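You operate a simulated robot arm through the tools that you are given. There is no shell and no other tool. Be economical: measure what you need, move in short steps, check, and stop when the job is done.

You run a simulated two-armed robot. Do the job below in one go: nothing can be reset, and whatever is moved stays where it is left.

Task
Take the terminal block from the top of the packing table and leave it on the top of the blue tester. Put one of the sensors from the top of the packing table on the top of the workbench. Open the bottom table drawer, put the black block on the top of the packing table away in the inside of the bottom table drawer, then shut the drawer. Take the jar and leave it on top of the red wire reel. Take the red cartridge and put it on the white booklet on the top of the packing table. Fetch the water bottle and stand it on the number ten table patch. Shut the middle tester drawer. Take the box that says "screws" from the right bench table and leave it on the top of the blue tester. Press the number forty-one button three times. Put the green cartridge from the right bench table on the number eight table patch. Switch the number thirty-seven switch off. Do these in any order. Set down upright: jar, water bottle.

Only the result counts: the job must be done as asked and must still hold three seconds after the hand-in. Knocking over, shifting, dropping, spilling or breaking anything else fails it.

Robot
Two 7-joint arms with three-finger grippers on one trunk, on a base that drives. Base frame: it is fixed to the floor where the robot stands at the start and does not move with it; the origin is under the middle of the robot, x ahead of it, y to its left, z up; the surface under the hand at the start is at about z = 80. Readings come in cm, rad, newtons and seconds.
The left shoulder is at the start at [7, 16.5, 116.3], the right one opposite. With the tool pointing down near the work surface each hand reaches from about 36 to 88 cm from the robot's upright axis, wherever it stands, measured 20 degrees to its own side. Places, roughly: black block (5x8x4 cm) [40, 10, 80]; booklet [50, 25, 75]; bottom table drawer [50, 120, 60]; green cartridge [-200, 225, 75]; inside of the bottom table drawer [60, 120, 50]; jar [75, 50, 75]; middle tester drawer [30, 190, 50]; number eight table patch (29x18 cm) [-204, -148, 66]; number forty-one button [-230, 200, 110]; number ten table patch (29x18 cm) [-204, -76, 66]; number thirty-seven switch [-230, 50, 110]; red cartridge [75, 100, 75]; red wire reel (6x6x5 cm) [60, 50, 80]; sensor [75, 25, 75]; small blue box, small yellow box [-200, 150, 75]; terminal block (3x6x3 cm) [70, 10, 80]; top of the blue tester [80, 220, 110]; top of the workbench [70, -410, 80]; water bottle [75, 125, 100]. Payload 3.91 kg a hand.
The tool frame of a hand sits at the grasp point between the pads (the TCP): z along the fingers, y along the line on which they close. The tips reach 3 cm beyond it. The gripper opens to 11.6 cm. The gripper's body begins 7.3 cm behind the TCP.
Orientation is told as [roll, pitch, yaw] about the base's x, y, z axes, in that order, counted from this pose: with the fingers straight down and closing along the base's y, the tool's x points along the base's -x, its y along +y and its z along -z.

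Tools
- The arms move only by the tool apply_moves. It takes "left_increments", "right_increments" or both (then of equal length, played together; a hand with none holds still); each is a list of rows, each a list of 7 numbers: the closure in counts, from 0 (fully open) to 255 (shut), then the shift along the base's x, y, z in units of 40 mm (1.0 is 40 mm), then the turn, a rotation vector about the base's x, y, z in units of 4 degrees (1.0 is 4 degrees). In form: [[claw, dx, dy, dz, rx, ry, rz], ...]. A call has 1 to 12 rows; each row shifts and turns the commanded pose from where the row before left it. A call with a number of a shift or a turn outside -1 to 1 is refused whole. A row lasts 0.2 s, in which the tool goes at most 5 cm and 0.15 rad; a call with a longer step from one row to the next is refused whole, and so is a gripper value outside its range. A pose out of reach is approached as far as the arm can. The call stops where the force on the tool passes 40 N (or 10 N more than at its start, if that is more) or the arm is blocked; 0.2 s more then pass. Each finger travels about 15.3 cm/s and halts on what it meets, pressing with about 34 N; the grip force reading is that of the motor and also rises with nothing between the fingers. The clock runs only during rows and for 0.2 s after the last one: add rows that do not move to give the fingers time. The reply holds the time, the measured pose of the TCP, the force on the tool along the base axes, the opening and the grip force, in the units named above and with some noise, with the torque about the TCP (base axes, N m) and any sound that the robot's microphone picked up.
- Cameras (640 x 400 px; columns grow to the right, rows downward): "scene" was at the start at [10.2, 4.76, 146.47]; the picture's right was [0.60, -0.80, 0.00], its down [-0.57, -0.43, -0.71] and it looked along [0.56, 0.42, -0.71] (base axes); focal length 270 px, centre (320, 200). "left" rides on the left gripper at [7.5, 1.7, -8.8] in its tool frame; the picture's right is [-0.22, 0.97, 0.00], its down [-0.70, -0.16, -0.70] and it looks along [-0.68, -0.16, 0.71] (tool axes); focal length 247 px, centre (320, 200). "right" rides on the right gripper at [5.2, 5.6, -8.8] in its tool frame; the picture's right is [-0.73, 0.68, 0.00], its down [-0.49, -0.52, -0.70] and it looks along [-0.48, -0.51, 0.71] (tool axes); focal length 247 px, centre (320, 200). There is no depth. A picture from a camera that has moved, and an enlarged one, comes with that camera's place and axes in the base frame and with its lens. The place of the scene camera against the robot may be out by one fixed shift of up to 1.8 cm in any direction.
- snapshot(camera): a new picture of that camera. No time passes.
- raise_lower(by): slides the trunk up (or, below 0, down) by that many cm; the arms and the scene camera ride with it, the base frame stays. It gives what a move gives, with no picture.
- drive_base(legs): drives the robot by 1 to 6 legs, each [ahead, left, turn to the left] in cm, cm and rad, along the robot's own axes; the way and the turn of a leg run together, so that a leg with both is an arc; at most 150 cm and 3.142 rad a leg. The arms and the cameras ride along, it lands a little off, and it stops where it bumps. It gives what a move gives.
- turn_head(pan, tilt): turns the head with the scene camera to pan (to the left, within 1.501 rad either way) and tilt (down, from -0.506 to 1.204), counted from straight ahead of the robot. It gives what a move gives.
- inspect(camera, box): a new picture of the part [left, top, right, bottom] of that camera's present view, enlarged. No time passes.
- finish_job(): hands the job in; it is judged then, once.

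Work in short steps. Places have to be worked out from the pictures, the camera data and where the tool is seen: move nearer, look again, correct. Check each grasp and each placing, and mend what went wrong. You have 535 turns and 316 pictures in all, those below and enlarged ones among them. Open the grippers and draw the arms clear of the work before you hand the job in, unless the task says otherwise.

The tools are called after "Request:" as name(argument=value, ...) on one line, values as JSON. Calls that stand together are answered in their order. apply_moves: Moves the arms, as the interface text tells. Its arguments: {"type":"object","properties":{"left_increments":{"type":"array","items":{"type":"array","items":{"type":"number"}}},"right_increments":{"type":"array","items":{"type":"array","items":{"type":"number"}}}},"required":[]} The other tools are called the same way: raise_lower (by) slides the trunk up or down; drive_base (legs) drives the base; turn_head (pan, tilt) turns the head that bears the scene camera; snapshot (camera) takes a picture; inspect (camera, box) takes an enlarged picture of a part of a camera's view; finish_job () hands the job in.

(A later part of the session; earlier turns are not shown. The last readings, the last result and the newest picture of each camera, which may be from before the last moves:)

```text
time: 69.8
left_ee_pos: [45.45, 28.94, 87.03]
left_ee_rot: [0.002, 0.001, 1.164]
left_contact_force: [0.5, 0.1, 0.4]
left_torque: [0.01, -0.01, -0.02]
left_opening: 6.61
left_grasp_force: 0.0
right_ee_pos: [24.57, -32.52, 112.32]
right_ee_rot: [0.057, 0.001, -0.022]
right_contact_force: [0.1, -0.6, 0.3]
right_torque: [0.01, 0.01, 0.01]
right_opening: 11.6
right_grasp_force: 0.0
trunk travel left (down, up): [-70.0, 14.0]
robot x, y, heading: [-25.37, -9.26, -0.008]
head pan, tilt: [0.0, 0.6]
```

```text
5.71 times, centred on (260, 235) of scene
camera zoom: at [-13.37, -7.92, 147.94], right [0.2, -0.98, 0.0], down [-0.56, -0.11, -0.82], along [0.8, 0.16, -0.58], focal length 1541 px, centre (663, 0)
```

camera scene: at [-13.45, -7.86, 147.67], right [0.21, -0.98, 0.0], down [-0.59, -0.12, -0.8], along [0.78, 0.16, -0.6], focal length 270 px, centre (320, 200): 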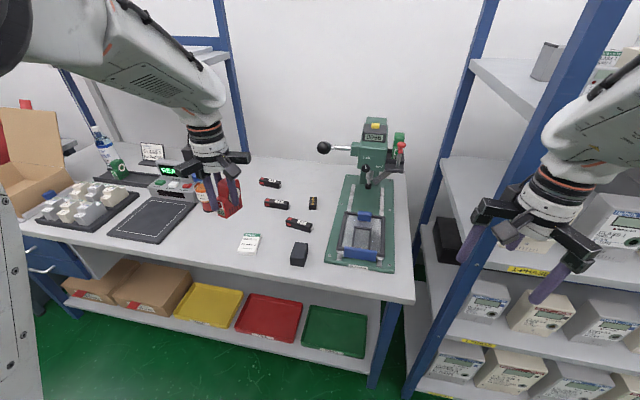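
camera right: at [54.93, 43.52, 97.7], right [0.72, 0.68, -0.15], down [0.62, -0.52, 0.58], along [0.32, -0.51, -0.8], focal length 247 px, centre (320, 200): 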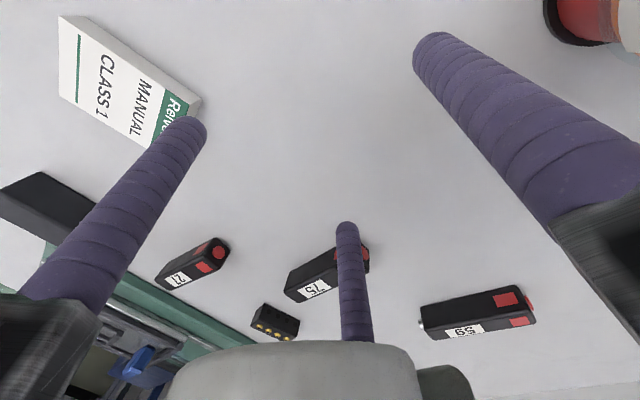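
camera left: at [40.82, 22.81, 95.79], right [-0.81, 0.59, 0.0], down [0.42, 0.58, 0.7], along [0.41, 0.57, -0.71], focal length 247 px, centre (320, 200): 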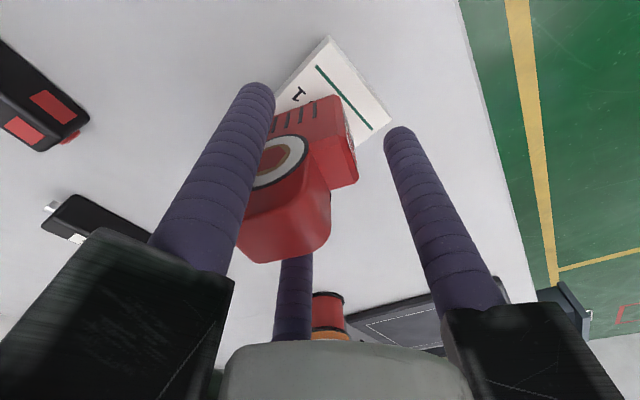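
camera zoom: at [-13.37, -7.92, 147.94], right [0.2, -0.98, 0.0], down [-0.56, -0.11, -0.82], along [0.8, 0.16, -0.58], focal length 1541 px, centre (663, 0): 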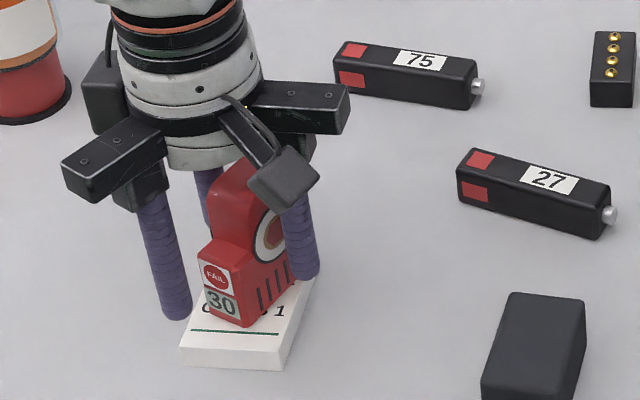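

Cartridge stands on the booklet. Withdraw up and move the left hand over the black block near [43,10] for a look.

Request:
apply_moves(left_increments=[[105, 0, 0, 0.4, 0, 0, 0], [105, 0, 0, 0.6, 0, 0, 0], [100, 0, 0, 1, 0, 0, 0], [60, 0, 0, 1, 0, 0, 0], [0, 0, 0, 1, 0, 0, 0], [0, 0, -1, 0.5, 0, 0, 0], [0, 0, -1, 0, 0, 0, 0], [0, 0, -1, 0, 0, 0, 0], [0, 0, -1, 0, 0, 0, 0], [0, 0, 0, 0, 0, 0, 0]])

Request:
snapshot(camera="left")

Request:
inspect(camera="scene", box=[220, 160, 340, 280])

```text
time: 72.0
left_ee_pos: [45.36, 13.12, 105.16]
left_ee_rot: [0.001, 0.002, 1.168]
left_contact_force: [-0.4, -0.2, -0.5]
left_torque: [-0.02, 0.01, 0.0]
left_opening: 11.57
left_grasp_force: 0.2
right_ee_pos: [24.54, -32.43, 112.22]
right_ee_rot: [0.06, 0.003, -0.021]
right_contact_force: [0.0, -0.4, -0.4]
right_torque: [-0.02, 0.01, -0.01]
right_opening: 11.58
right_grasp_force: 0.1
trunk travel left (down, up): [-70.0, 14.0]
robot x, y, heading: [-25.69, -9.4, -0.008]
head pan, tilt: [0.0, 0.6]
```

```text
249 pictures are left
camera left: at [40.85, 6.94, 113.73], right [-0.81, 0.59, 0.0], down [0.42, 0.58, 0.7], along [0.41, 0.56, -0.72], focal length 247 px, centre (320, 200)
```

left: 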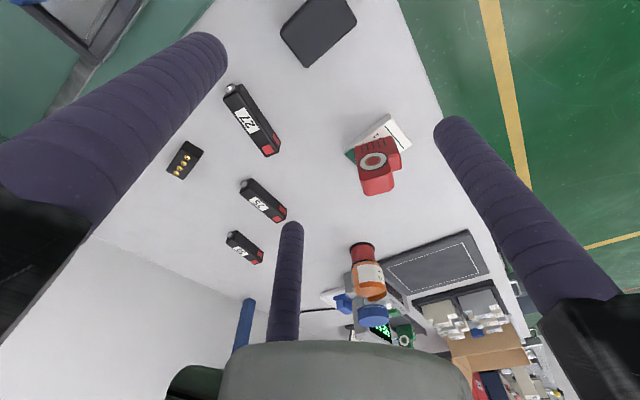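

```text
3.33 times, centred on (280, 220) of scene
camera zoom: at [-13.33, -7.77, 147.96], right [0.2, -0.98, 0.0], down [-0.56, -0.12, -0.82], along [0.8, 0.16, -0.57], focal length 899 px, centre (453, 133)
```

zoom: 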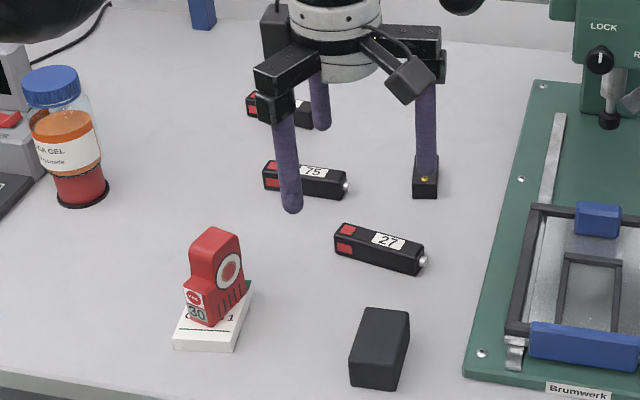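

Black block: centre ≈[43.6,10.7], long axis ≈x (+5°). For boxes I'll pinch the long sides with two jaws while the third sits beyond one end: yaw ≈35°, TCP ≈[45.1,10.9]. Rotate and come down partway.

Request:
apply_moves(left_increments=[[66, -0.06, -0.57, 0, 0, 0, -1], [66, 0, 0, 0, 0, 0, -1], [66, 0, 0, 0, 0, 0, -1], [66, 0, 0, 0, 0, 0, -1], [66, 0, 0, 0, 0, 0, -1], [66, 0, 0, 0, 0, 0, -1], [66, 0, 0, -0.8, 0, 0, -1], [66, 0, 0, -0.8, 0, 0, -1], [66, 0, 0, -0.4, 0, 0, 0], [66, 0, 0, 0, 0, 0, 0]])

Request:
snapshot(camera="left")

Request:
inspect(camera="scene", box=[220, 160, 340, 280])

```text
time: 74.2
left_ee_pos: [45.11, 10.65, 96.92]
left_ee_rot: [0.002, 0.0, 0.606]
left_contact_force: [0.2, 0.3, 0.1]
left_torque: [0.0, 0.0, 0.02]
left_opening: 8.61
left_grasp_force: 0.1
right_ee_pos: [24.59, -32.57, 112.29]
right_ee_rot: [0.058, 0.004, -0.021]
right_contact_force: [-0.4, -0.1, 0.2]
right_torque: [-0.01, -0.02, 0.01]
right_opening: 11.59
right_grasp_force: 0.1
trunk travel left (down, up): [-70.0, 14.0]
robot x, y, heading: [-26.0, -9.54, -0.012]
head pan, tilt: [0.0, 0.6]
```

```text
247 pictures are left
camera left: at [38.0, 7.83, 105.68], right [-0.37, 0.93, 0.0], down [0.66, 0.26, 0.7], along [0.65, 0.26, -0.71], focal length 247 px, centre (320, 200)
```

left: 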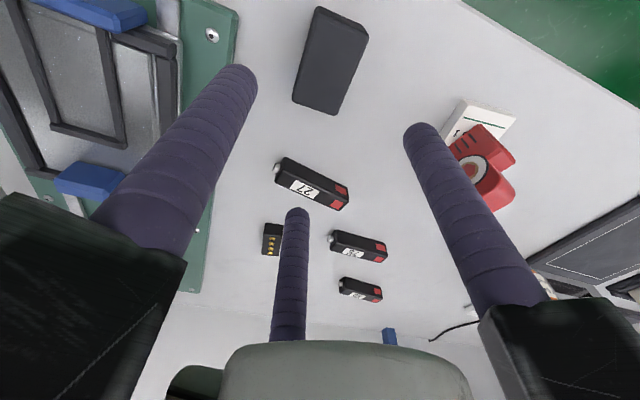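

```text
3.33 times, centred on (280, 220) of scene
camera zoom: at [-13.33, -7.91, 147.99], right [0.2, -0.98, 0.0], down [-0.56, -0.11, -0.82], along [0.8, 0.16, -0.57], focal length 899 px, centre (453, 133)
```

zoom: 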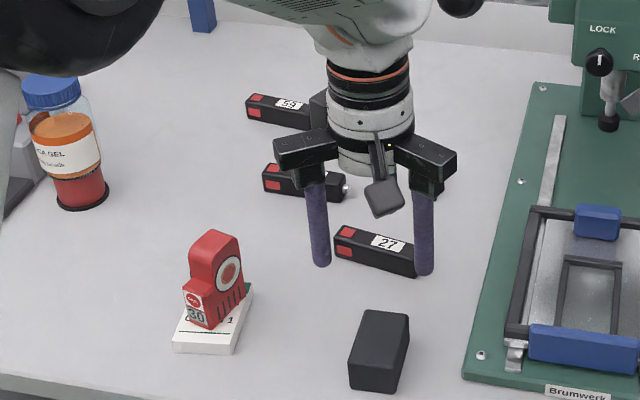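

Block is well placed between the side fingers. Descend to z≈84 and close.

Request:
apply_moves(left_increments=[[66, -0.03, 0.05, -0.8, 0, 0, 0], [66, 0, 0, -0.8, 0, 0, 0], [66, 0, 0, -0.8, 0, 0, 0], [66, 0, 0, -0.5, 0, 0, 0], [66, 0, 0, -0.3, 0, 0, 0], [66, 0, 0, 0, 0, 0, 0]])

Request:
snapshot(camera="left")

```text
time: 75.6
left_ee_pos: [44.96, 10.77, 84.14]
left_ee_rot: [0.002, -0.001, 0.605]
left_contact_force: [-0.3, 0.4, 0.4]
left_torque: [-0.02, 0.0, 0.0]
left_opening: 8.6
left_grasp_force: 0.1
right_ee_pos: [24.55, -32.59, 112.32]
right_ee_rot: [0.057, 0.004, -0.022]
right_contact_force: [0.2, 0.0, 1.0]
right_torque: [-0.03, 0.0, 0.0]
right_opening: 11.63
right_grasp_force: 0.1
trunk travel left (down, up): [-70.0, 14.0]
robot x, y, heading: [-25.92, -9.63, -0.008]
head pan, tilt: [0.0, 0.6]
```

```text
245 pictures are left
camera left: at [37.86, 8.03, 92.91], right [-0.37, 0.93, 0.0], down [0.66, 0.26, 0.7], along [0.65, 0.26, -0.71], focal length 247 px, centre (320, 200)
```

left: 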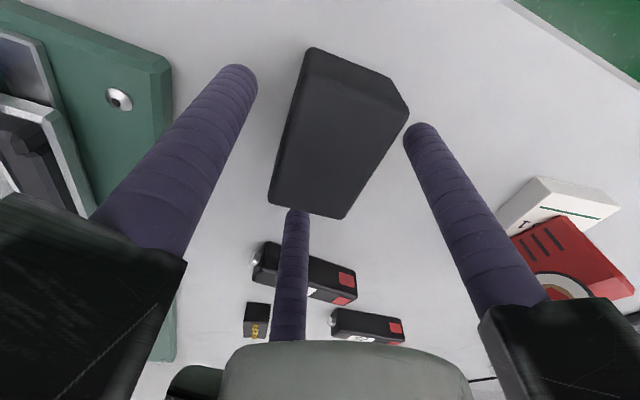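

Request:
apply_moves(left_increments=[[130, 0, 0, 0, 0, 0, 0], [255, 0, 0, 0, 0, 0, 0], [255, 0, 0, 0, 0, 0, 0], [255, 0, 0, 0, 0, 0, 0], [255, 0, 0, 0.2, 0, 0, 0], [255, 0, 0, 0.4, 0, 0, 0], [255, 0, 0, 0.4, 0, 0, 0], [255, 0, 0, 0, 0, 0, 0]])

Request:
snapshot(camera="left")

Request:
inspect(camera="scene", box=[220, 160, 340, 280])

```text
time: 77.4
left_ee_pos: [45.05, 10.84, 88.31]
left_ee_rot: [0.003, -0.001, 0.606]
left_contact_force: [0.6, 0.9, -0.3]
left_torque: [-0.02, 0.0, -0.02]
left_opening: 5.22
left_grasp_force: 34.0
right_ee_pos: [24.57, -32.64, 112.23]
right_ee_rot: [0.057, 0.003, -0.021]
right_contact_force: [-0.6, -0.5, -0.1]
right_torque: [0.0, 0.02, 0.01]
right_opening: 11.62
right_grasp_force: 0.0
trunk travel left (down, up): [-70.0, 14.0]
robot x, y, heading: [-25.74, -9.23, -0.008]
head pan, tilt: [0.0, 0.6]
```

```text
244 pictures are left
camera left: at [37.9, 8.06, 96.99], right [-0.37, 0.93, 0.0], down [0.66, 0.26, 0.7], along [0.65, 0.26, -0.71], focal length 247 px, centre (320, 200)
```

left: 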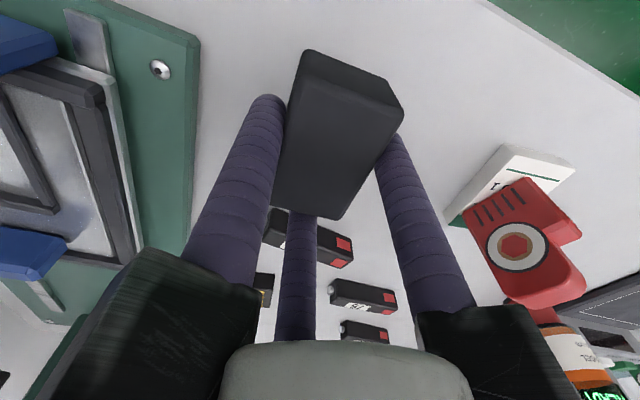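

```text
3.33 times, centred on (280, 220) of scene
camera zoom: at [-13.29, -7.9, 148.01], right [0.2, -0.98, 0.0], down [-0.56, -0.11, -0.82], along [0.81, 0.16, -0.57], focal length 899 px, centre (453, 133)
```

zoom: 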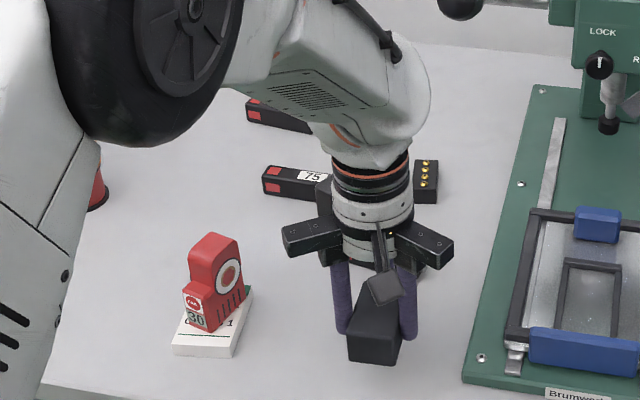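

Block held. Lift, then back off and drive left to view the drawers.

Request:
apply_moves(left_increments=[[255, 0, 0, 0.6, 0, 0, 0], [255, 0, 0, 0.8, 0, 0, 0], [255, 0, 0, 0.8, 0, 0, 0], [255, 0, 0, 0.8, 0, 0, 0], [255, 0, 0, 0.8, 0, 0, 0], [255, 0, 0.5, 0.8, 0, 0, 0], [255, 0, 0.8, 0, 0, 0, 0], [255, 0, 0.8, 0, 0, 0, 0], [255, 0, 0.8, 0, 0, 0, 0], [255, 0, 0, 0, 0, 0, 0]])

Request:
drive_base(legs=[[-30, 0, 0], [0, 120, 0]])

Request:
turn_head(pan=0.0, tilt=0.7)

Request:
snapshot(camera="scene")

```text
time: 79.6
left_ee_pos: [45.05, 22.39, 106.68]
left_ee_rot: [0.004, 0.001, 0.605]
left_contact_force: [0.3, 0.5, -0.8]
left_torque: [-0.01, -0.02, -0.03]
left_opening: 5.22
left_grasp_force: 34.3
right_ee_pos: [24.53, -32.57, 112.27]
right_ee_rot: [0.059, 0.005, -0.021]
right_contact_force: [0.6, -0.2, -0.2]
right_torque: [0.0, 0.02, 0.02]
right_opening: 11.6
right_grasp_force: 0.0
trunk travel left (down, up): [-70.0, 14.0]
robot x, y, heading: [-25.59, -9.37, -0.008]
head pan, tilt: [0.0, 0.6]
```

```text
time: 87.3
left_ee_pos: [16.07, 142.39, 106.69]
left_ee_rot: [0.0, 0.001, 0.607]
left_contact_force: [0.2, 0.9, -0.2]
left_torque: [0.0, -0.02, -0.02]
left_opening: 5.2
left_grasp_force: 33.8
right_ee_pos: [-4.37, 87.47, 112.26]
right_ee_rot: [0.057, 0.002, -0.021]
right_contact_force: [-0.3, -0.8, -0.1]
right_torque: [-0.02, -0.01, -0.01]
right_opening: 11.62
right_grasp_force: 0.0
trunk travel left (down, up): [-70.0, 14.0]
robot x, y, heading: [-54.64, 110.4, -0.009]
head pan, tilt: [0.0, 0.6]
```

```text
time: 88.0
left_ee_pos: [16.0, 142.47, 106.66]
left_ee_rot: [0.001, 0.001, 0.607]
left_contact_force: [-0.4, -0.4, 0.4]
left_torque: [-0.04, 0.0, -0.03]
left_opening: 5.2
left_grasp_force: 33.8
right_ee_pos: [-4.32, 87.34, 112.19]
right_ee_rot: [0.061, 0.005, -0.021]
right_contact_force: [0.6, 0.1, 0.4]
right_torque: [0.01, -0.02, 0.04]
right_opening: 11.59
right_grasp_force: 0.0
trunk travel left (down, up): [-70.0, 14.0]
robot x, y, heading: [-54.34, 110.72, -0.009]
head pan, tilt: [0.0, 0.7]
```

```text
242 pictures are left
camera scene: at [-42.34, 111.86, 147.79], right [0.18, -0.98, 0.0], down [-0.58, -0.11, -0.81], along [0.79, 0.14, -0.59], focal length 270 px, centre (320, 200)
```

scene: 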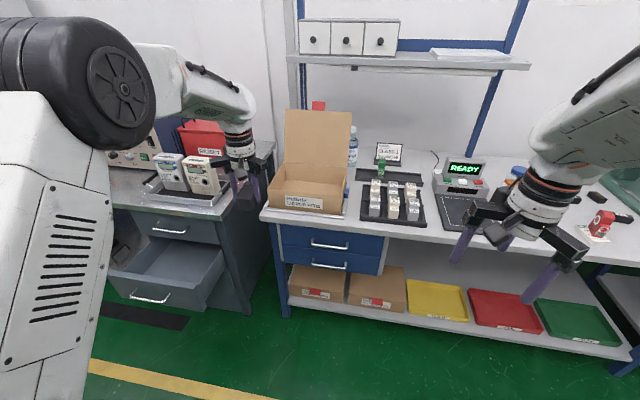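

Request:
inspect(camera="scene", box=[260, 200, 400, 300])

Request:
inspect(camera="scene", box=[80, 120, 280, 330])

```text
4.00 times, centred on (330, 250) of scene
camera zoom: at [-42.34, 111.86, 147.79], right [0.18, -0.98, 0.0], down [-0.58, -0.11, -0.81], along [0.79, 0.14, -0.59], focal length 1078 px, centre (280, 0)
```

zoom: 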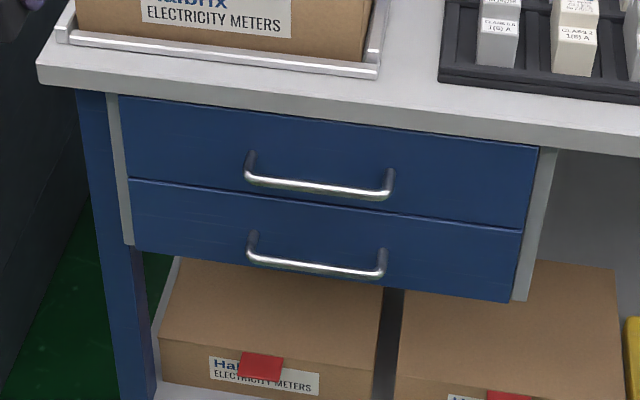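

```text
1.90 times, centred on (180, 225) of scene
camera zoom: at [-42.34, 111.86, 147.79], right [0.18, -0.98, 0.0], down [-0.58, -0.11, -0.81], along [0.79, 0.14, -0.59], focal length 514 px, centre (587, 152)
```

zoom: 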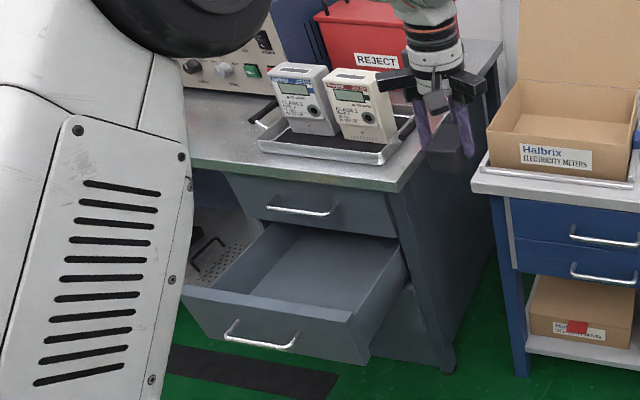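

The bottom drawer's bar handle is at about [33,121,56]; the table overhang forbids a vertical hand, so I'll grip it with horizontal fingers. First pull the left hand in and up, and pitch the right hand to point forward.

Request:
apply_moves(left_increments=[[255, -0.5, 0, 0.4, 0, 0, 0], [255, -0.5, 0, 0.4, 0, 0, 0], [255, -0.5, 0, 0.4, 0, 0, 0], [255, -0.5, 0, 0.4, 0, 0, 0], [255, -0.5, 0, 0.4, 0, 0, 0], [255, -0.5, 0, 0.4, 0, 0, 0], [255, -0.5, 0, 0.4, 0, 0, 0], [255, -0.5, 0, 0.4, 0, 0, 0], [255, 0, 0, 0, 0, 0, 0], [255, 0, 0, 0, 0, 0, 0], [255, 0, 0, 0, 0, 0, 0], [255, 0, 0, 0, 0, 0, 0]], right_increments=[[100, 0.5, 0, 0, 0, -1, 0], [100, 0.5, 0, 0, 0, -1, 0], [100, 0.5, 0, 0, 0, -1, 0], [100, 0.5, 0, 0, 0, -1, 0], [100, 0, 0, 0, 0, -1, 0], [100, 0, 0, 0, 0, -1, 0], [100, 0, 0, 0, 0, -1, 0], [100, 0, 0, 0, 0, -1, 0], [100, 0, 0, 0, 0, -1, 0], [100, 0, 0, 0, 0, -1, 0], [100, 0, 0, 0, 0, -1, 0], [100, 0, 0, 0, 0, -1, 0]])

Request:
apply_moves(right_increments=[[100, 0, 0, 0, 0, -1, 0], [100, 0, 0, 0, 0, -1, 0], [100, 0, 0, 0, 0, -1, 0], [100, 0, 0, 0, 0, -1, 0], [100, 0, 0, 0, 0, -1, 0], [100, 0, 0, 0, 0, -1, 0], [100, 0, 0, 0, 0, -1, 0], [100, 0, 0, 0, 0, -1, 0], [100, 0, 0, 0, 0, -1, 0], [100, 0, 0, 0, 0, -1, 0], [100, 0, 0, 0, 0, -0.5, 0], [100, 0, 0, 0, 0, 0, 0]])

```text
time: 90.6
left_ee_pos: [0.17, 142.33, 119.52]
left_ee_rot: [0.001, 0.0, 0.608]
left_contact_force: [0.6, -0.4, -0.5]
left_torque: [0.01, -0.02, 0.0]
left_opening: 5.22
left_grasp_force: 34.2
right_ee_pos: [5.6, 85.8, 109.68]
right_ee_rot: [0.159, -0.81, -0.103]
right_contact_force: [0.4, -0.6, -0.9]
right_torque: [-0.02, -0.01, -0.02]
right_opening: 7.04
right_grasp_force: 0.0
right hand out of reach, approached as far as the arm can: row 7, 8, 9, 10, 12
trunk travel left (down, up): [-70.0, 14.0]
robot x, y, heading: [-54.64, 110.07, -0.008]
head pan, tilt: [0.0, 0.7]
```

```text
time: 93.2
left_ee_pos: [0.0, 142.39, 119.39]
left_ee_rot: [0.003, 0.001, 0.608]
left_contact_force: [0.2, -0.7, 0.1]
left_torque: [-0.02, 0.01, -0.01]
left_opening: 5.2
left_grasp_force: 34.6
right_ee_pos: [5.48, 79.55, 121.18]
right_ee_rot: [0.461, -1.387, -0.392]
right_contact_force: [0.6, -0.1, -0.1]
right_torque: [0.01, 0.0, -0.03]
right_opening: 7.04
right_grasp_force: 0.1
right hand out of reach, approached as far as the arm can: row 5, 6, 7, 8, 9, 10, 11
trunk travel left (down, up): [-70.0, 14.0]
robot x, y, heading: [-54.54, 110.05, -0.006]
head pan, tilt: [0.0, 0.7]
```

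Right hand is too close in; extend it forward and lower it, so the horizontal pose is reachable.

Request:
apply_moves(right_increments=[[100, 0.8, -0.3, -0.4, 0, 0, 0], [100, 0.8, -0.3, -0.4, 0, 0, 0], [100, 0.8, 0, -0.4, 0, 0, 0], [100, 0.8, 0, -0.4, 0, 0, 0], [100, 0, 0, -0.4, -1, 0, 0], [100, 0, 0, -0.4, -1, 0, 0], [100, 0, 0, 0, -1, 0, 0], [100, 0, 0, 0, -1, 0, 0], [100, 0, 0, 0, -1, 0, 0], [100, 0, 0, 0, -1, 0, 0], [100, 0, 0, 0, -1, 0, 0], [100, 0, 0, 0, -0.5, 0, 0]])

Request:
raise_lower(by=-30)

Request:
snapshot(camera="right")

Request:
snapshot(camera="scene")

```text
time: 95.8
left_ee_pos: [-0.02, 142.43, 119.41]
left_ee_rot: [0.001, 0.001, 0.608]
left_contact_force: [-0.4, 0.5, 0.2]
left_torque: [0.04, -0.01, -0.02]
left_opening: 5.19
left_grasp_force: 34.4
right_ee_pos: [13.88, 76.76, 122.42]
right_ee_rot: [-1.15, -1.092, 1.16]
right_contact_force: [-0.3, -0.1, 0.4]
right_torque: [0.01, -0.02, -0.01]
right_opening: 7.03
right_grasp_force: 0.0
right hand out of reach, approached as far as the arm can: row 1, 2, 3, 4, 5, 6, 7, 9, 10, 11
trunk travel left (down, up): [-70.0, 14.0]
robot x, y, heading: [-54.86, 110.58, -0.003]
head pan, tilt: [0.0, 0.7]
```

```text
time: 98.8
left_ee_pos: [0.01, 142.45, 89.54]
left_ee_rot: [0.002, -0.001, 0.607]
left_contact_force: [0.8, 0.3, -0.9]
left_torque: [0.02, 0.03, -0.01]
left_opening: 5.21
left_grasp_force: 33.9
right_ee_pos: [13.9, 77.23, 93.03]
right_ee_rot: [-1.167, -1.096, 1.18]
right_contact_force: [0.4, 0.0, 0.0]
right_torque: [0.0, -0.02, 0.0]
right_opening: 7.03
right_grasp_force: 0.0
trunk travel left (down, up): [-40.0, 44.0]
robot x, y, heading: [-54.71, 110.85, -0.008]
head pan, tilt: [0.0, 0.7]
```

```text
239 pictures are left
camera right: at [4.0, 80.18, 87.67], right [0.09, 0.93, 0.36], down [-0.57, -0.25, 0.78], along [0.81, -0.28, 0.51], focal length 247 px, centre (320, 200)
```

right: 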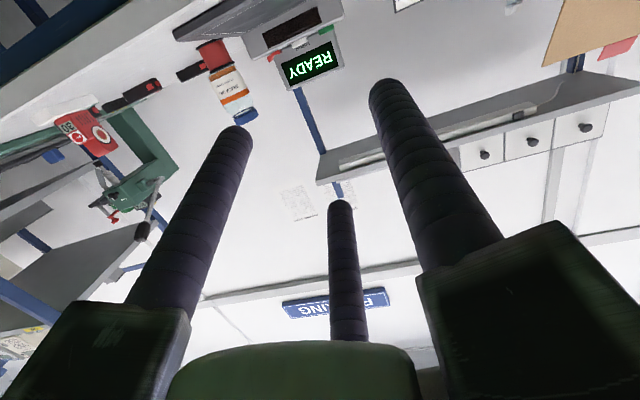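

```text
238 pictures are left
camera scene: at [-42.47, 110.19, 117.2], right [-0.01, -1.0, 0.0], down [-0.64, 0.01, -0.76], along [0.76, -0.01, -0.64], focal length 270 px, centre (320, 200)
```

scene: 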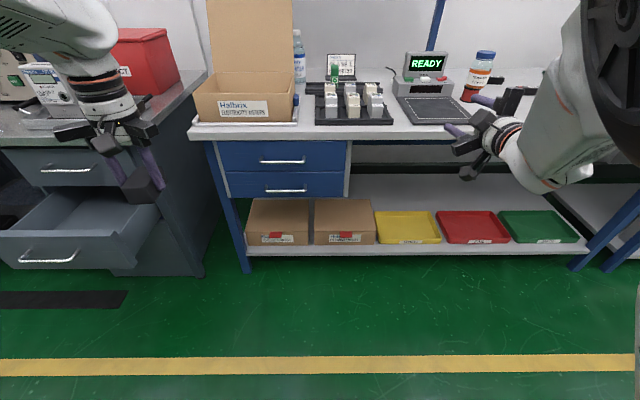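

Lower the trunk another 20 cm while bringing the left hand back up, then check the right hand's orientation.

Request:
raise_lower(by=-20)

Request:
apply_moves(left_increments=[[255, 0, 0, 0.8, 0, 0, 0], [255, 0, 0, 0.8, 0, 0, 0], [255, 0, 0, 0.8, 0, 0, 0], [255, 0, 0, 0.8, 0, 0, 0], [255, 0, 0, 0.8, 0, 0, 0], [255, 0, 0, 0, 0, 0, 0]], right_increments=[[100, 0, 0, -0.5, 0, 0, 0], [100, 0, 0, -0.5, 0, 0, 0], [100, 0, 0, -0.5, 0, 0, 0], [100, 0, 0, -0.5, 0, 0, 0], [100, 0, 0, 0, 0, 0, 0], [100, 0, 0, 0, 0, 0, 0]])

Request:
snapshot(camera="right")

```text
time: 101.0
left_ee_pos: [0.01, 142.33, 69.54]
left_ee_rot: [0.002, -0.001, 0.607]
left_contact_force: [0.1, 0.0, 0.5]
left_torque: [0.01, -0.01, -0.03]
left_opening: 5.21
left_grasp_force: 33.4
right_ee_pos: [13.89, 77.15, 72.77]
right_ee_rot: [-1.161, -1.094, 1.178]
right_contact_force: [0.5, -0.1, -1.0]
right_torque: [-0.01, 0.01, 0.01]
right_opening: 7.05
right_grasp_force: 0.0
trunk travel left (down, up): [-20.0, 64.0]
robot x, y, heading: [-54.37, 110.64, -0.005]
head pan, tilt: [0.0, 0.7]
```

```text
time: 102.4
left_ee_pos: [0.15, 142.32, 85.57]
left_ee_rot: [0.003, 0.0, 0.606]
left_contact_force: [-0.4, 0.5, -0.4]
left_torque: [0.0, -0.01, -0.01]
left_opening: 5.16
left_grasp_force: 33.9
right_ee_pos: [13.59, 77.2, 72.26]
right_ee_rot: [-1.145, -1.091, 1.168]
right_contact_force: [-0.1, -0.3, 0.0]
right_torque: [-0.01, -0.01, 0.02]
right_opening: 7.05
right_grasp_force: 0.1
right hand out of reach, approached as far as the arm can: row 1, 2, 3, 4
trunk travel left (down, up): [-20.0, 64.0]
robot x, y, heading: [-54.34, 110.37, -0.008]
head pan, tilt: [0.0, 0.7]
```

```text
237 pictures are left
camera right: at [3.68, 80.21, 67.1], right [0.09, 0.93, 0.36], down [-0.57, -0.25, 0.78], along [0.82, -0.28, 0.5], focal length 247 px, centre (320, 200)
```

right: 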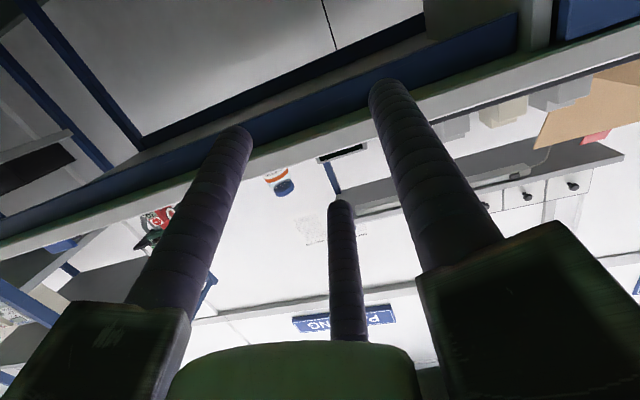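

The right arm is stuck at a limit with its commanded pose too close in; I shift the command outward to see whether the horizontal pose is attainable there.

Request:
apply_moves(right_increments=[[100, 0.5, -0.6, 0.8, 0, 0, 0], [100, 0.5, -0.6, 0.8, 0, 0, 0], [100, 0.5, -0.6, 0.8, 0, 0, 0], [100, 0.5, -0.6, 0.8, 0, 0, 0], [100, 0, -0.6, 0.8, 0, 0, 0], [100, 0, 0, 0.5, 0, 0, 0], [100, 0, 0, 0, 0, 0, 0], [100, 0, 0, 0, 0, 0, 0]])

Request:
snapshot(camera="scene")

```text
time: 104.2
left_ee_pos: [0.08, 142.16, 85.39]
left_ee_rot: [0.001, 0.0, 0.609]
left_contact_force: [0.1, -1.1, -0.7]
left_torque: [-0.01, 0.03, 0.02]
left_opening: 5.19
left_grasp_force: 33.4
right_ee_pos: [21.83, 66.76, 90.7]
right_ee_rot: [-1.202, -1.043, 1.231]
right_contact_force: [0.0, -0.2, 0.3]
right_torque: [0.0, -0.01, -0.04]
right_opening: 7.05
right_grasp_force: 0.1
trunk travel left (down, up): [-20.0, 64.0]
robot x, y, heading: [-54.71, 110.26, -0.006]
head pan, tilt: [0.0, 0.7]
```

```text
236 pictures are left
camera scene: at [-42.46, 110.19, 97.19], right [-0.01, -1.0, 0.0], down [-0.64, 0.01, -0.76], along [0.76, -0.01, -0.64], focal length 270 px, centre (320, 200)
```

scene: 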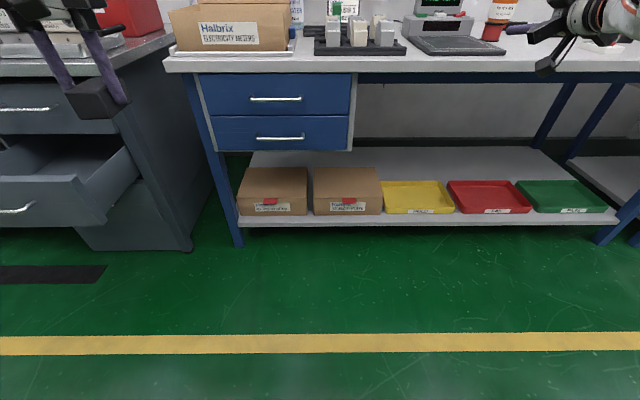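

The right hand now points forward (about 10° down), with one finger up and two below — usable. I lower the trunk the last 20 cm, raise the left, and bring the right hand lower and inward to test reach.

Request:
raise_lower(by=-19)

Request:
apply_moves(left_increments=[[255, 0, 0, 0.8, 0, 0, 0], [255, 0, 0, 0.8, 0, 0, 0], [255, 0, 0, 0.8, 0, 0, 0], [255, 0, 0, 0.8, 0, 0, 0], [255, 0, 0, 0.8, 0, 0, 0], [255, 0, 0, 0, 0, 0, 0], [255, 0, 0, 0, 0, 0, 0], [255, 0, 0, 0, 0, 0, 0]], right_increments=[[100, 0, 0, -0.5, 0, 0, 0], [100, 0, 0, -0.5, 0, 0, 0], [100, 0, 0, -0.5, 0, 0, 0], [100, 0, 0, -0.5, 0, 0, 0], [100, 0, 0, -0.5, 0, 0, 0], [100, 0, 0, -0.5, 0, 0, 0], [100, 0, 0, -0.5, 0, 0, 0], [100, 0, 0, 0, 0, 0, 0]])

```text
time: 106.2
left_ee_pos: [0.03, 142.26, 66.46]
left_ee_rot: [0.001, 0.0, 0.608]
left_contact_force: [-0.4, -0.3, -0.2]
left_torque: [0.0, -0.01, -0.01]
left_opening: 5.19
left_grasp_force: 34.0
right_ee_pos: [21.77, 66.76, 71.69]
right_ee_rot: [-1.204, -1.039, 1.233]
right_contact_force: [0.2, -0.8, -0.4]
right_torque: [0.03, 0.02, -0.01]
right_opening: 7.06
right_grasp_force: 0.0
trunk travel left (down, up): [-1.0, 83.0]
robot x, y, heading: [-54.69, 110.53, -0.006]
head pan, tilt: [0.0, 0.7]
```

```text
time: 108.0
left_ee_pos: [0.05, 142.28, 79.19]
left_ee_rot: [0.002, 0.0, 0.605]
left_contact_force: [0.0, -0.3, -0.7]
left_torque: [-0.01, 0.0, -0.01]
left_opening: 5.18
left_grasp_force: 34.7
left hand out of reach, approached as far as the arm can: row 5
right_ee_pos: [21.84, 66.76, 57.62]
right_ee_rot: [-1.202, -1.043, 1.232]
right_contact_force: [-0.2, 0.0, 0.1]
right_torque: [0.0, -0.02, 0.0]
right_opening: 7.06
right_grasp_force: 0.0
trunk travel left (down, up): [-1.0, 83.0]
robot x, y, heading: [-55.2, 110.24, -0.008]
head pan, tilt: [0.0, 0.7]
```

Request:
apply_moves(right_increments=[[100, 0, 0.5, 0, 0, 0, 0], [100, 0, 0.5, 0, 0, 0, 0], [100, 0, 0.5, 0, 0, 0, 0], [100, 0, 0.5, 0, 0, 0, 0], [100, 0, 0.5, 0, 0, 0, 0], [100, 0, 0.5, 0, 0, 0, 0], [100, 0, 0.5, 0, 0, 0, 0], [100, 0, 0, 0, 0, 0, 0]])

Request:
snapshot(camera="scene")

```text
time: 110.0
left_ee_pos: [0.15, 142.29, 79.18]
left_ee_rot: [0.003, 0.0, 0.608]
left_contact_force: [0.5, 0.1, -1.5]
left_torque: [0.03, 0.0, -0.01]
left_opening: 5.18
left_grasp_force: 33.9
right_ee_pos: [21.55, 77.28, 57.08]
right_ee_rot: [-1.146, -1.107, 1.143]
right_contact_force: [0.0, 0.1, 0.1]
right_torque: [0.01, 0.02, -0.01]
right_opening: 7.03
right_grasp_force: 0.0
trunk travel left (down, up): [-1.0, 83.0]
robot x, y, heading: [-54.87, 110.24, -0.006]
head pan, tilt: [0.0, 0.7]
stopped in row 8 (right hand): the arm was blocked; the commanded pose is now the measured one
```

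```text
235 pictures are left
camera scene: at [-42.47, 110.19, 78.19], right [-0.01, -1.0, 0.0], down [-0.64, 0.01, -0.76], along [0.76, -0.01, -0.64], focal length 270 px, centre (320, 200)
```

scene: 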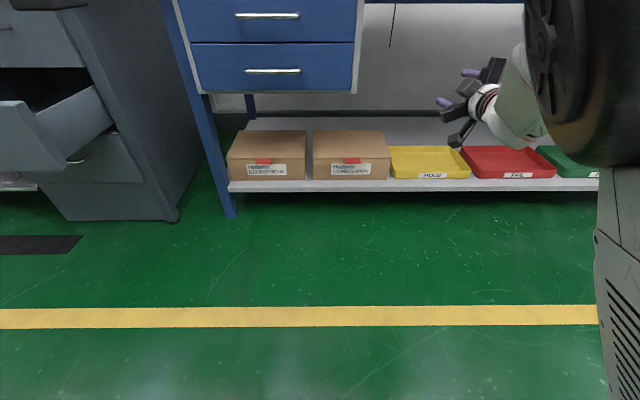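

The right hand's inward limit is ~33 cm right of centre, so the robot must stand at y≈154. The tester's open drawer top is ~z 59, well below the left hand's load (75). Drive left 44.

Request:
drive_base(legs=[[0, 44, 0]])

Request:
turn_head(pan=-0.35, tilt=0.45)

Request:
snapshot(camera="scene")

Request:
snapshot(camera="right")

```text
time: 112.7
left_ee_pos: [0.18, 186.33, 79.28]
left_ee_rot: [0.002, 0.001, 0.611]
left_contact_force: [-0.7, 0.7, 0.2]
left_torque: [0.03, 0.05, -0.03]
left_opening: 5.2
left_grasp_force: 34.5
right_ee_pos: [21.98, 121.45, 56.96]
right_ee_rot: [-1.141, -1.105, 1.146]
right_contact_force: [-0.2, -0.6, -0.5]
right_torque: [-0.01, -0.01, 0.01]
right_opening: 7.05
right_grasp_force: 0.1
trunk travel left (down, up): [-1.0, 83.0]
robot x, y, heading: [-54.16, 153.96, -0.003]
head pan, tilt: [0.0, 0.7]
```

```text
time: 113.5
left_ee_pos: [0.21, 186.34, 79.1]
left_ee_rot: [0.002, -0.001, 0.611]
left_contact_force: [-0.8, -0.3, -0.2]
left_torque: [-0.01, -0.01, -0.02]
left_opening: 5.2
left_grasp_force: 34.6
right_ee_pos: [21.88, 121.38, 56.98]
right_ee_rot: [-1.141, -1.106, 1.143]
right_contact_force: [-0.9, 0.7, 0.4]
right_torque: [-0.02, -0.06, -0.02]
right_opening: 7.03
right_grasp_force: 0.0
trunk travel left (down, up): [-1.0, 83.0]
robot x, y, heading: [-54.51, 154.24, -0.004]
head pan, tilt: [-0.351, 0.45]
```

```text
234 pictures are left
camera scene: at [-42.09, 150.83, 80.4], right [-0.35, -0.94, 0.0], down [-0.41, 0.15, -0.9], along [0.84, -0.31, -0.44], focal length 270 px, centre (320, 200)
```

scene: 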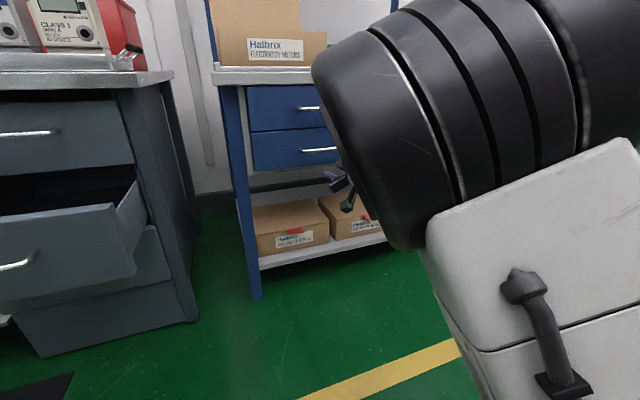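

```text
233 pictures are left
camera right: at [12.08, 124.58, 51.7], right [0.11, 0.92, 0.38], down [-0.57, -0.25, 0.78], along [0.81, -0.3, 0.5], focal length 247 px, centre (320, 200)
```

right: 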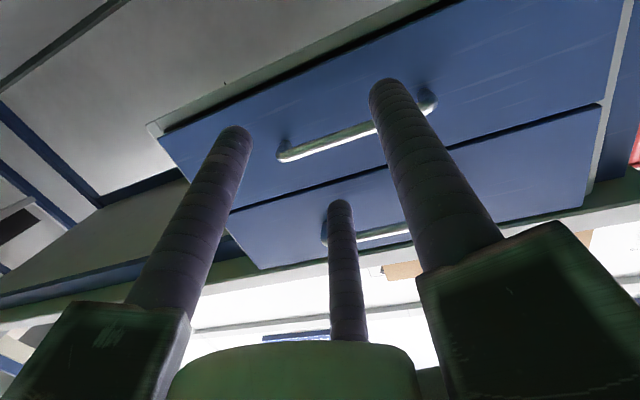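

The lower handle's bar runs y≈116–129 at about x=31, z=58.3. Raise the right hand 0.5 cm and drive forward ~8.5 cm so the bar enters between the fingers.

Request:
apply_moves(right_increments=[[95, 0, 0.1, 0.15, 0, 0, 0], [95, 0, 0, 0, 0, 0, 0]])

Request:
drive_base(legs=[[5.5, 0, 0]])

Request:
snapshot(camera="right")

```text
time: 114.1
left_ee_pos: [0.25, 186.29, 79.25]
left_ee_rot: [0.001, 0.0, 0.611]
left_contact_force: [-0.5, 0.3, -0.3]
left_torque: [-0.02, -0.03, 0.02]
left_opening: 5.15
left_grasp_force: 33.5
right_ee_pos: [21.79, 120.9, 57.52]
right_ee_rot: [-1.128, -1.128, 1.122]
right_contact_force: [-0.2, 0.3, -0.2]
right_torque: [0.01, 0.02, 0.0]
right_opening: 7.28
right_grasp_force: 0.1
trunk travel left (down, up): [-1.0, 83.0]
robot x, y, heading: [-54.33, 154.32, -0.004]
head pan, tilt: [-0.351, 0.45]
```

```text
time: 115.1
left_ee_pos: [5.72, 186.32, 79.15]
left_ee_rot: [0.002, 0.001, 0.613]
left_contact_force: [-0.5, 0.4, -0.4]
left_torque: [-0.02, -0.02, 0.04]
left_opening: 5.16
left_grasp_force: 33.9
right_ee_pos: [27.34, 120.86, 57.36]
right_ee_rot: [-1.123, -1.125, 1.117]
right_contact_force: [0.1, 0.4, 0.3]
right_torque: [-0.02, -0.02, 0.04]
right_opening: 7.31
right_grasp_force: 0.1
trunk travel left (down, up): [-1.0, 83.0]
robot x, y, heading: [-49.1, 153.95, -0.005]
head pan, tilt: [-0.351, 0.45]
```

```text
232 pictures are left
camera right: at [17.49, 124.3, 52.25], right [0.12, 0.91, 0.4], down [-0.58, -0.26, 0.77], along [0.81, -0.32, 0.5], focal length 247 px, centre (320, 200)
```

right: 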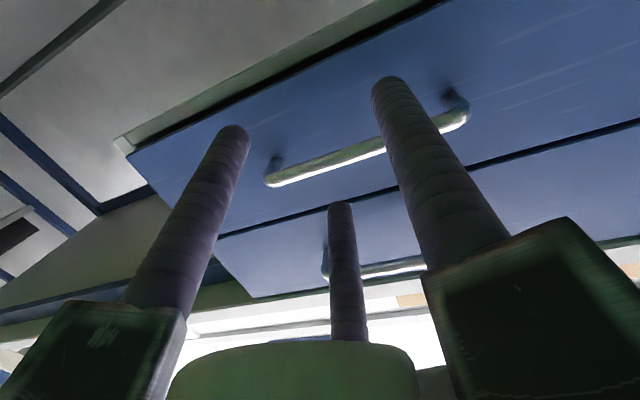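

Triangulation puts the bar at x≈30.6, z≈57.9. Advance 3.3 cm.

Request:
drive_base(legs=[[3.4, 0, 0]])

Request:
snapshot(camera="right")

```text
time: 115.9
left_ee_pos: [9.11, 186.2, 79.24]
left_ee_rot: [0.001, -0.001, 0.611]
left_contact_force: [-0.4, 1.0, 1.0]
left_torque: [-0.01, 0.03, 0.02]
left_opening: 5.19
left_grasp_force: 34.0
right_ee_pos: [30.69, 120.66, 57.4]
right_ee_rot: [-1.12, -1.13, 1.113]
right_contact_force: [-0.7, 0.5, 0.2]
right_torque: [-0.03, 0.04, -0.02]
right_opening: 7.29
right_grasp_force: 0.1
trunk travel left (down, up): [-1.0, 83.0]
robot x, y, heading: [-45.85, 154.15, -0.004]
head pan, tilt: [-0.351, 0.45]
```

```text
231 pictures are left
camera right: at [20.87, 124.18, 52.25], right [0.12, 0.91, 0.4], down [-0.58, -0.26, 0.77], along [0.81, -0.32, 0.49], focal length 247 px, centre (320, 200)
```

right: 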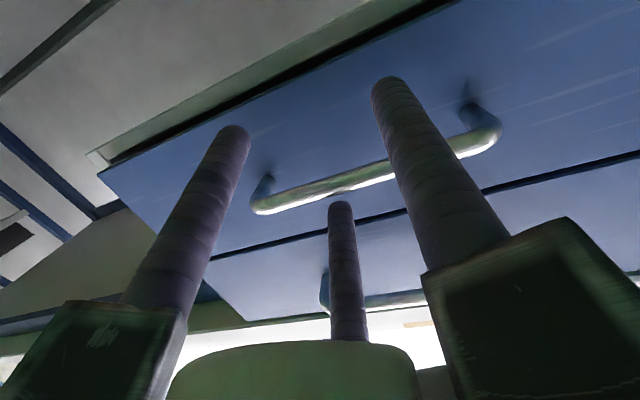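

Bar is between upper and lower fingers. Lower 0.4 cm and close on it.

Request:
apply_moves(right_increments=[[95, 0, 0, -0.1, 0, 0, 0], [150, 0, 0, 0, 0, 0, 0], [190, 0, 0, 0, 0, 0, 0], [255, 0, 0, 0, 0, 0, 0], [255, 0, 0, 0, 0, 0, 0]])

Request:
snapshot(camera="right")

```text
time: 117.1
left_ee_pos: [8.9, 186.47, 79.13]
left_ee_rot: [-0.001, 0.002, 0.613]
left_contact_force: [-0.2, 0.0, -0.3]
left_torque: [-0.01, 0.0, 0.02]
left_opening: 5.2
left_grasp_force: 34.1
right_ee_pos: [30.63, 119.92, 58.59]
right_ee_rot: [-1.172, -1.151, 1.157]
right_contact_force: [1.9, 6.7, 15.0]
right_torque: [-0.92, -0.37, 1.31]
right_opening: 2.4
right_grasp_force: 45.3
trunk travel left (down, up): [-1.0, 83.0]
robot x, y, heading: [-45.71, 154.3, -0.003]
head pan, tilt: [-0.351, 0.45]
stopped in row 5 (right hand): the force on the tool passed its limit at 41 N (the readings are from after the stop); the commanded pose is now the measured one
```

```text
230 pictures are left
camera right: at [21.0, 123.55, 53.25], right [0.11, 0.9, 0.41], down [-0.6, -0.27, 0.75], along [0.79, -0.33, 0.52], focal length 247 px, centre (320, 200)
```

right: 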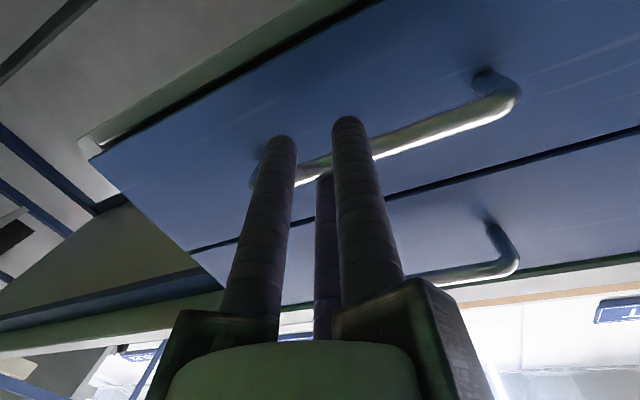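

The handle is gripped. Pull the drawer by driving back 8 cm first.

Request:
drive_base(legs=[[-8, 0, 0]])

Request:
snapshot(camera="right")

```text
time: 118.2
left_ee_pos: [0.99, 186.56, 79.29]
left_ee_rot: [-0.002, 0.001, 0.612]
left_contact_force: [0.3, 0.8, -0.1]
left_torque: [-0.01, 0.01, -0.01]
left_opening: 5.18
left_grasp_force: 34.0
right_ee_pos: [22.52, 119.91, 58.54]
right_ee_rot: [-1.165, -1.152, 1.148]
right_contact_force: [-1.1, 10.6, 22.4]
right_torque: [-1.14, -0.54, 1.1]
right_opening: 2.39
right_grasp_force: 45.1
trunk travel left (down, up): [-1.0, 83.0]
robot x, y, heading: [-53.59, 154.23, 0.002]
head pan, tilt: [-0.351, 0.45]
```

```text
229 pictures are left
camera right: at [12.86, 123.6, 53.29], right [0.11, 0.9, 0.42], down [-0.6, -0.27, 0.75], along [0.79, -0.33, 0.51], focal length 247 px, centre (320, 200)
```

right: 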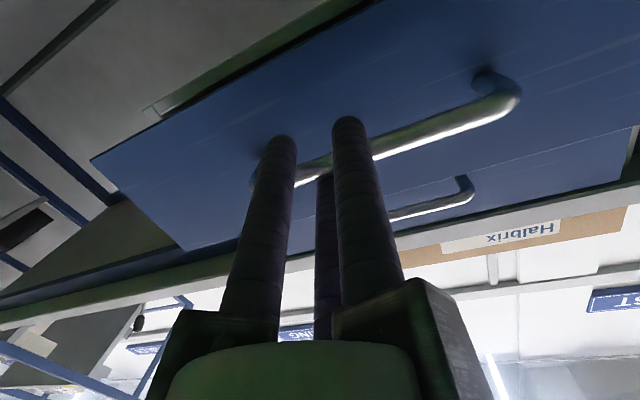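

The drawer is coming out. Pull 17 cm more.

Request:
drive_base(legs=[[-17, 0, 0]])

Request:
turn_head(pan=-0.25, tilt=0.5)

Request:
snapshot(camera="scene")

```text
time: 119.6
left_ee_pos: [-15.86, 186.45, 79.3]
left_ee_rot: [0.001, 0.0, 0.611]
left_contact_force: [-0.2, -0.2, 0.4]
left_torque: [-0.01, 0.0, -0.04]
left_opening: 5.17
left_grasp_force: 34.8
right_ee_pos: [5.7, 120.04, 58.63]
right_ee_rot: [-1.166, -1.155, 1.15]
right_contact_force: [0.1, 7.4, 15.6]
right_torque: [-1.19, -0.34, 1.31]
right_opening: 2.38
right_grasp_force: 45.2
trunk travel left (down, up): [-1.0, 83.0]
robot x, y, heading: [-70.63, 154.36, -0.006]
head pan, tilt: [-0.351, 0.45]
```

```text
time: 120.3
left_ee_pos: [-15.7, 186.54, 79.15]
left_ee_rot: [0.0, 0.0, 0.612]
left_contact_force: [0.2, 0.7, 0.2]
left_torque: [0.03, -0.01, 0.01]
left_opening: 5.21
left_grasp_force: 33.8
right_ee_pos: [5.79, 119.85, 58.71]
right_ee_rot: [-1.17, -1.156, 1.152]
right_contact_force: [1.2, 3.1, 7.3]
right_torque: [-1.32, -0.19, 1.16]
right_opening: 2.37
right_grasp_force: 45.2
trunk travel left (down, up): [-1.0, 83.0]
robot x, y, heading: [-70.39, 154.27, 0.002]
head pan, tilt: [-0.25, 0.499]
```

```text
228 pictures are left
camera scene: at [-57.91, 151.86, 79.98], right [-0.25, -0.97, 0.0], down [-0.46, 0.12, -0.88], along [0.85, -0.22, -0.48], focal length 270 px, centre (320, 200)
```

scene: 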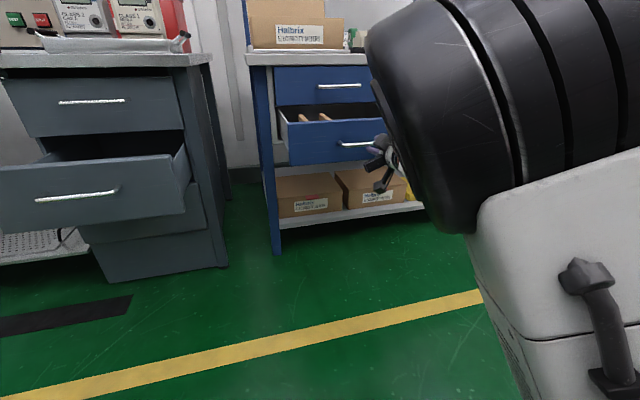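

Drawer is open 25 cm. Release the handle and back off.

Request:
apply_moves(right_increments=[[190, 0, 0, 0, 0, 0, 0], [120, 0, 0, 0, 0, 0, 0], [95, 0, 0, -0.15, 0, 0, 0], [95, 0, 0, 0, 0, 0, 0]])

Request:
drive_base(legs=[[-10, 0, 0]])

Request:
snapshot(camera="scene")

```text
time: 121.3
left_ee_pos: [-15.77, 186.36, 79.26]
left_ee_rot: [0.003, 0.0, 0.612]
left_contact_force: [-1.0, 0.2, 0.1]
left_torque: [-0.02, 0.0, 0.0]
left_opening: 5.18
left_grasp_force: 34.4
right_ee_pos: [5.67, 119.27, 58.28]
right_ee_rot: [-1.164, -1.178, 1.139]
right_contact_force: [-0.5, 0.9, -0.5]
right_torque: [0.01, 0.0, 0.02]
right_opening: 7.28
right_grasp_force: 0.0
trunk travel left (down, up): [-1.0, 83.0]
robot x, y, heading: [-70.56, 154.19, -0.001]
head pan, tilt: [-0.25, 0.499]
```

```text
time: 122.4
left_ee_pos: [-25.59, 186.45, 79.32]
left_ee_rot: [0.003, -0.001, 0.612]
left_contact_force: [-0.1, -0.1, 0.7]
left_torque: [0.02, 0.0, 0.01]
left_opening: 5.19
left_grasp_force: 34.1
right_ee_pos: [-4.18, 119.13, 58.0]
right_ee_rot: [-1.149, -1.172, 1.126]
right_contact_force: [-0.6, 0.9, 0.6]
right_torque: [-0.01, -0.02, 0.0]
right_opening: 7.25
right_grasp_force: 0.0
trunk travel left (down, up): [-1.0, 83.0]
robot x, y, heading: [-80.37, 154.15, 0.002]
head pan, tilt: [-0.25, 0.499]
```

```text
227 pictures are left
camera scene: at [-67.76, 151.83, 79.97], right [-0.25, -0.97, 0.0], down [-0.46, 0.12, -0.88], along [0.85, -0.22, -0.48], focal length 270 px, centre (320, 200)
```

scene: 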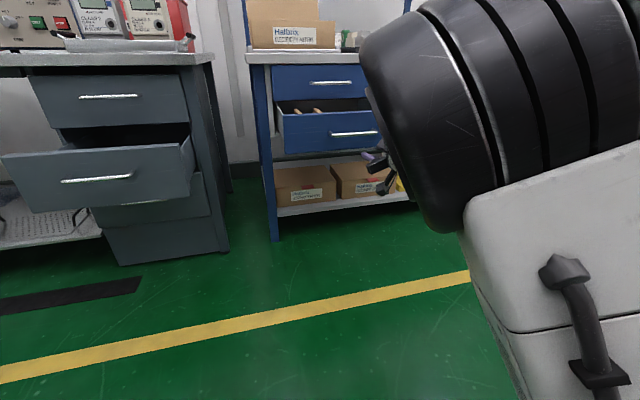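

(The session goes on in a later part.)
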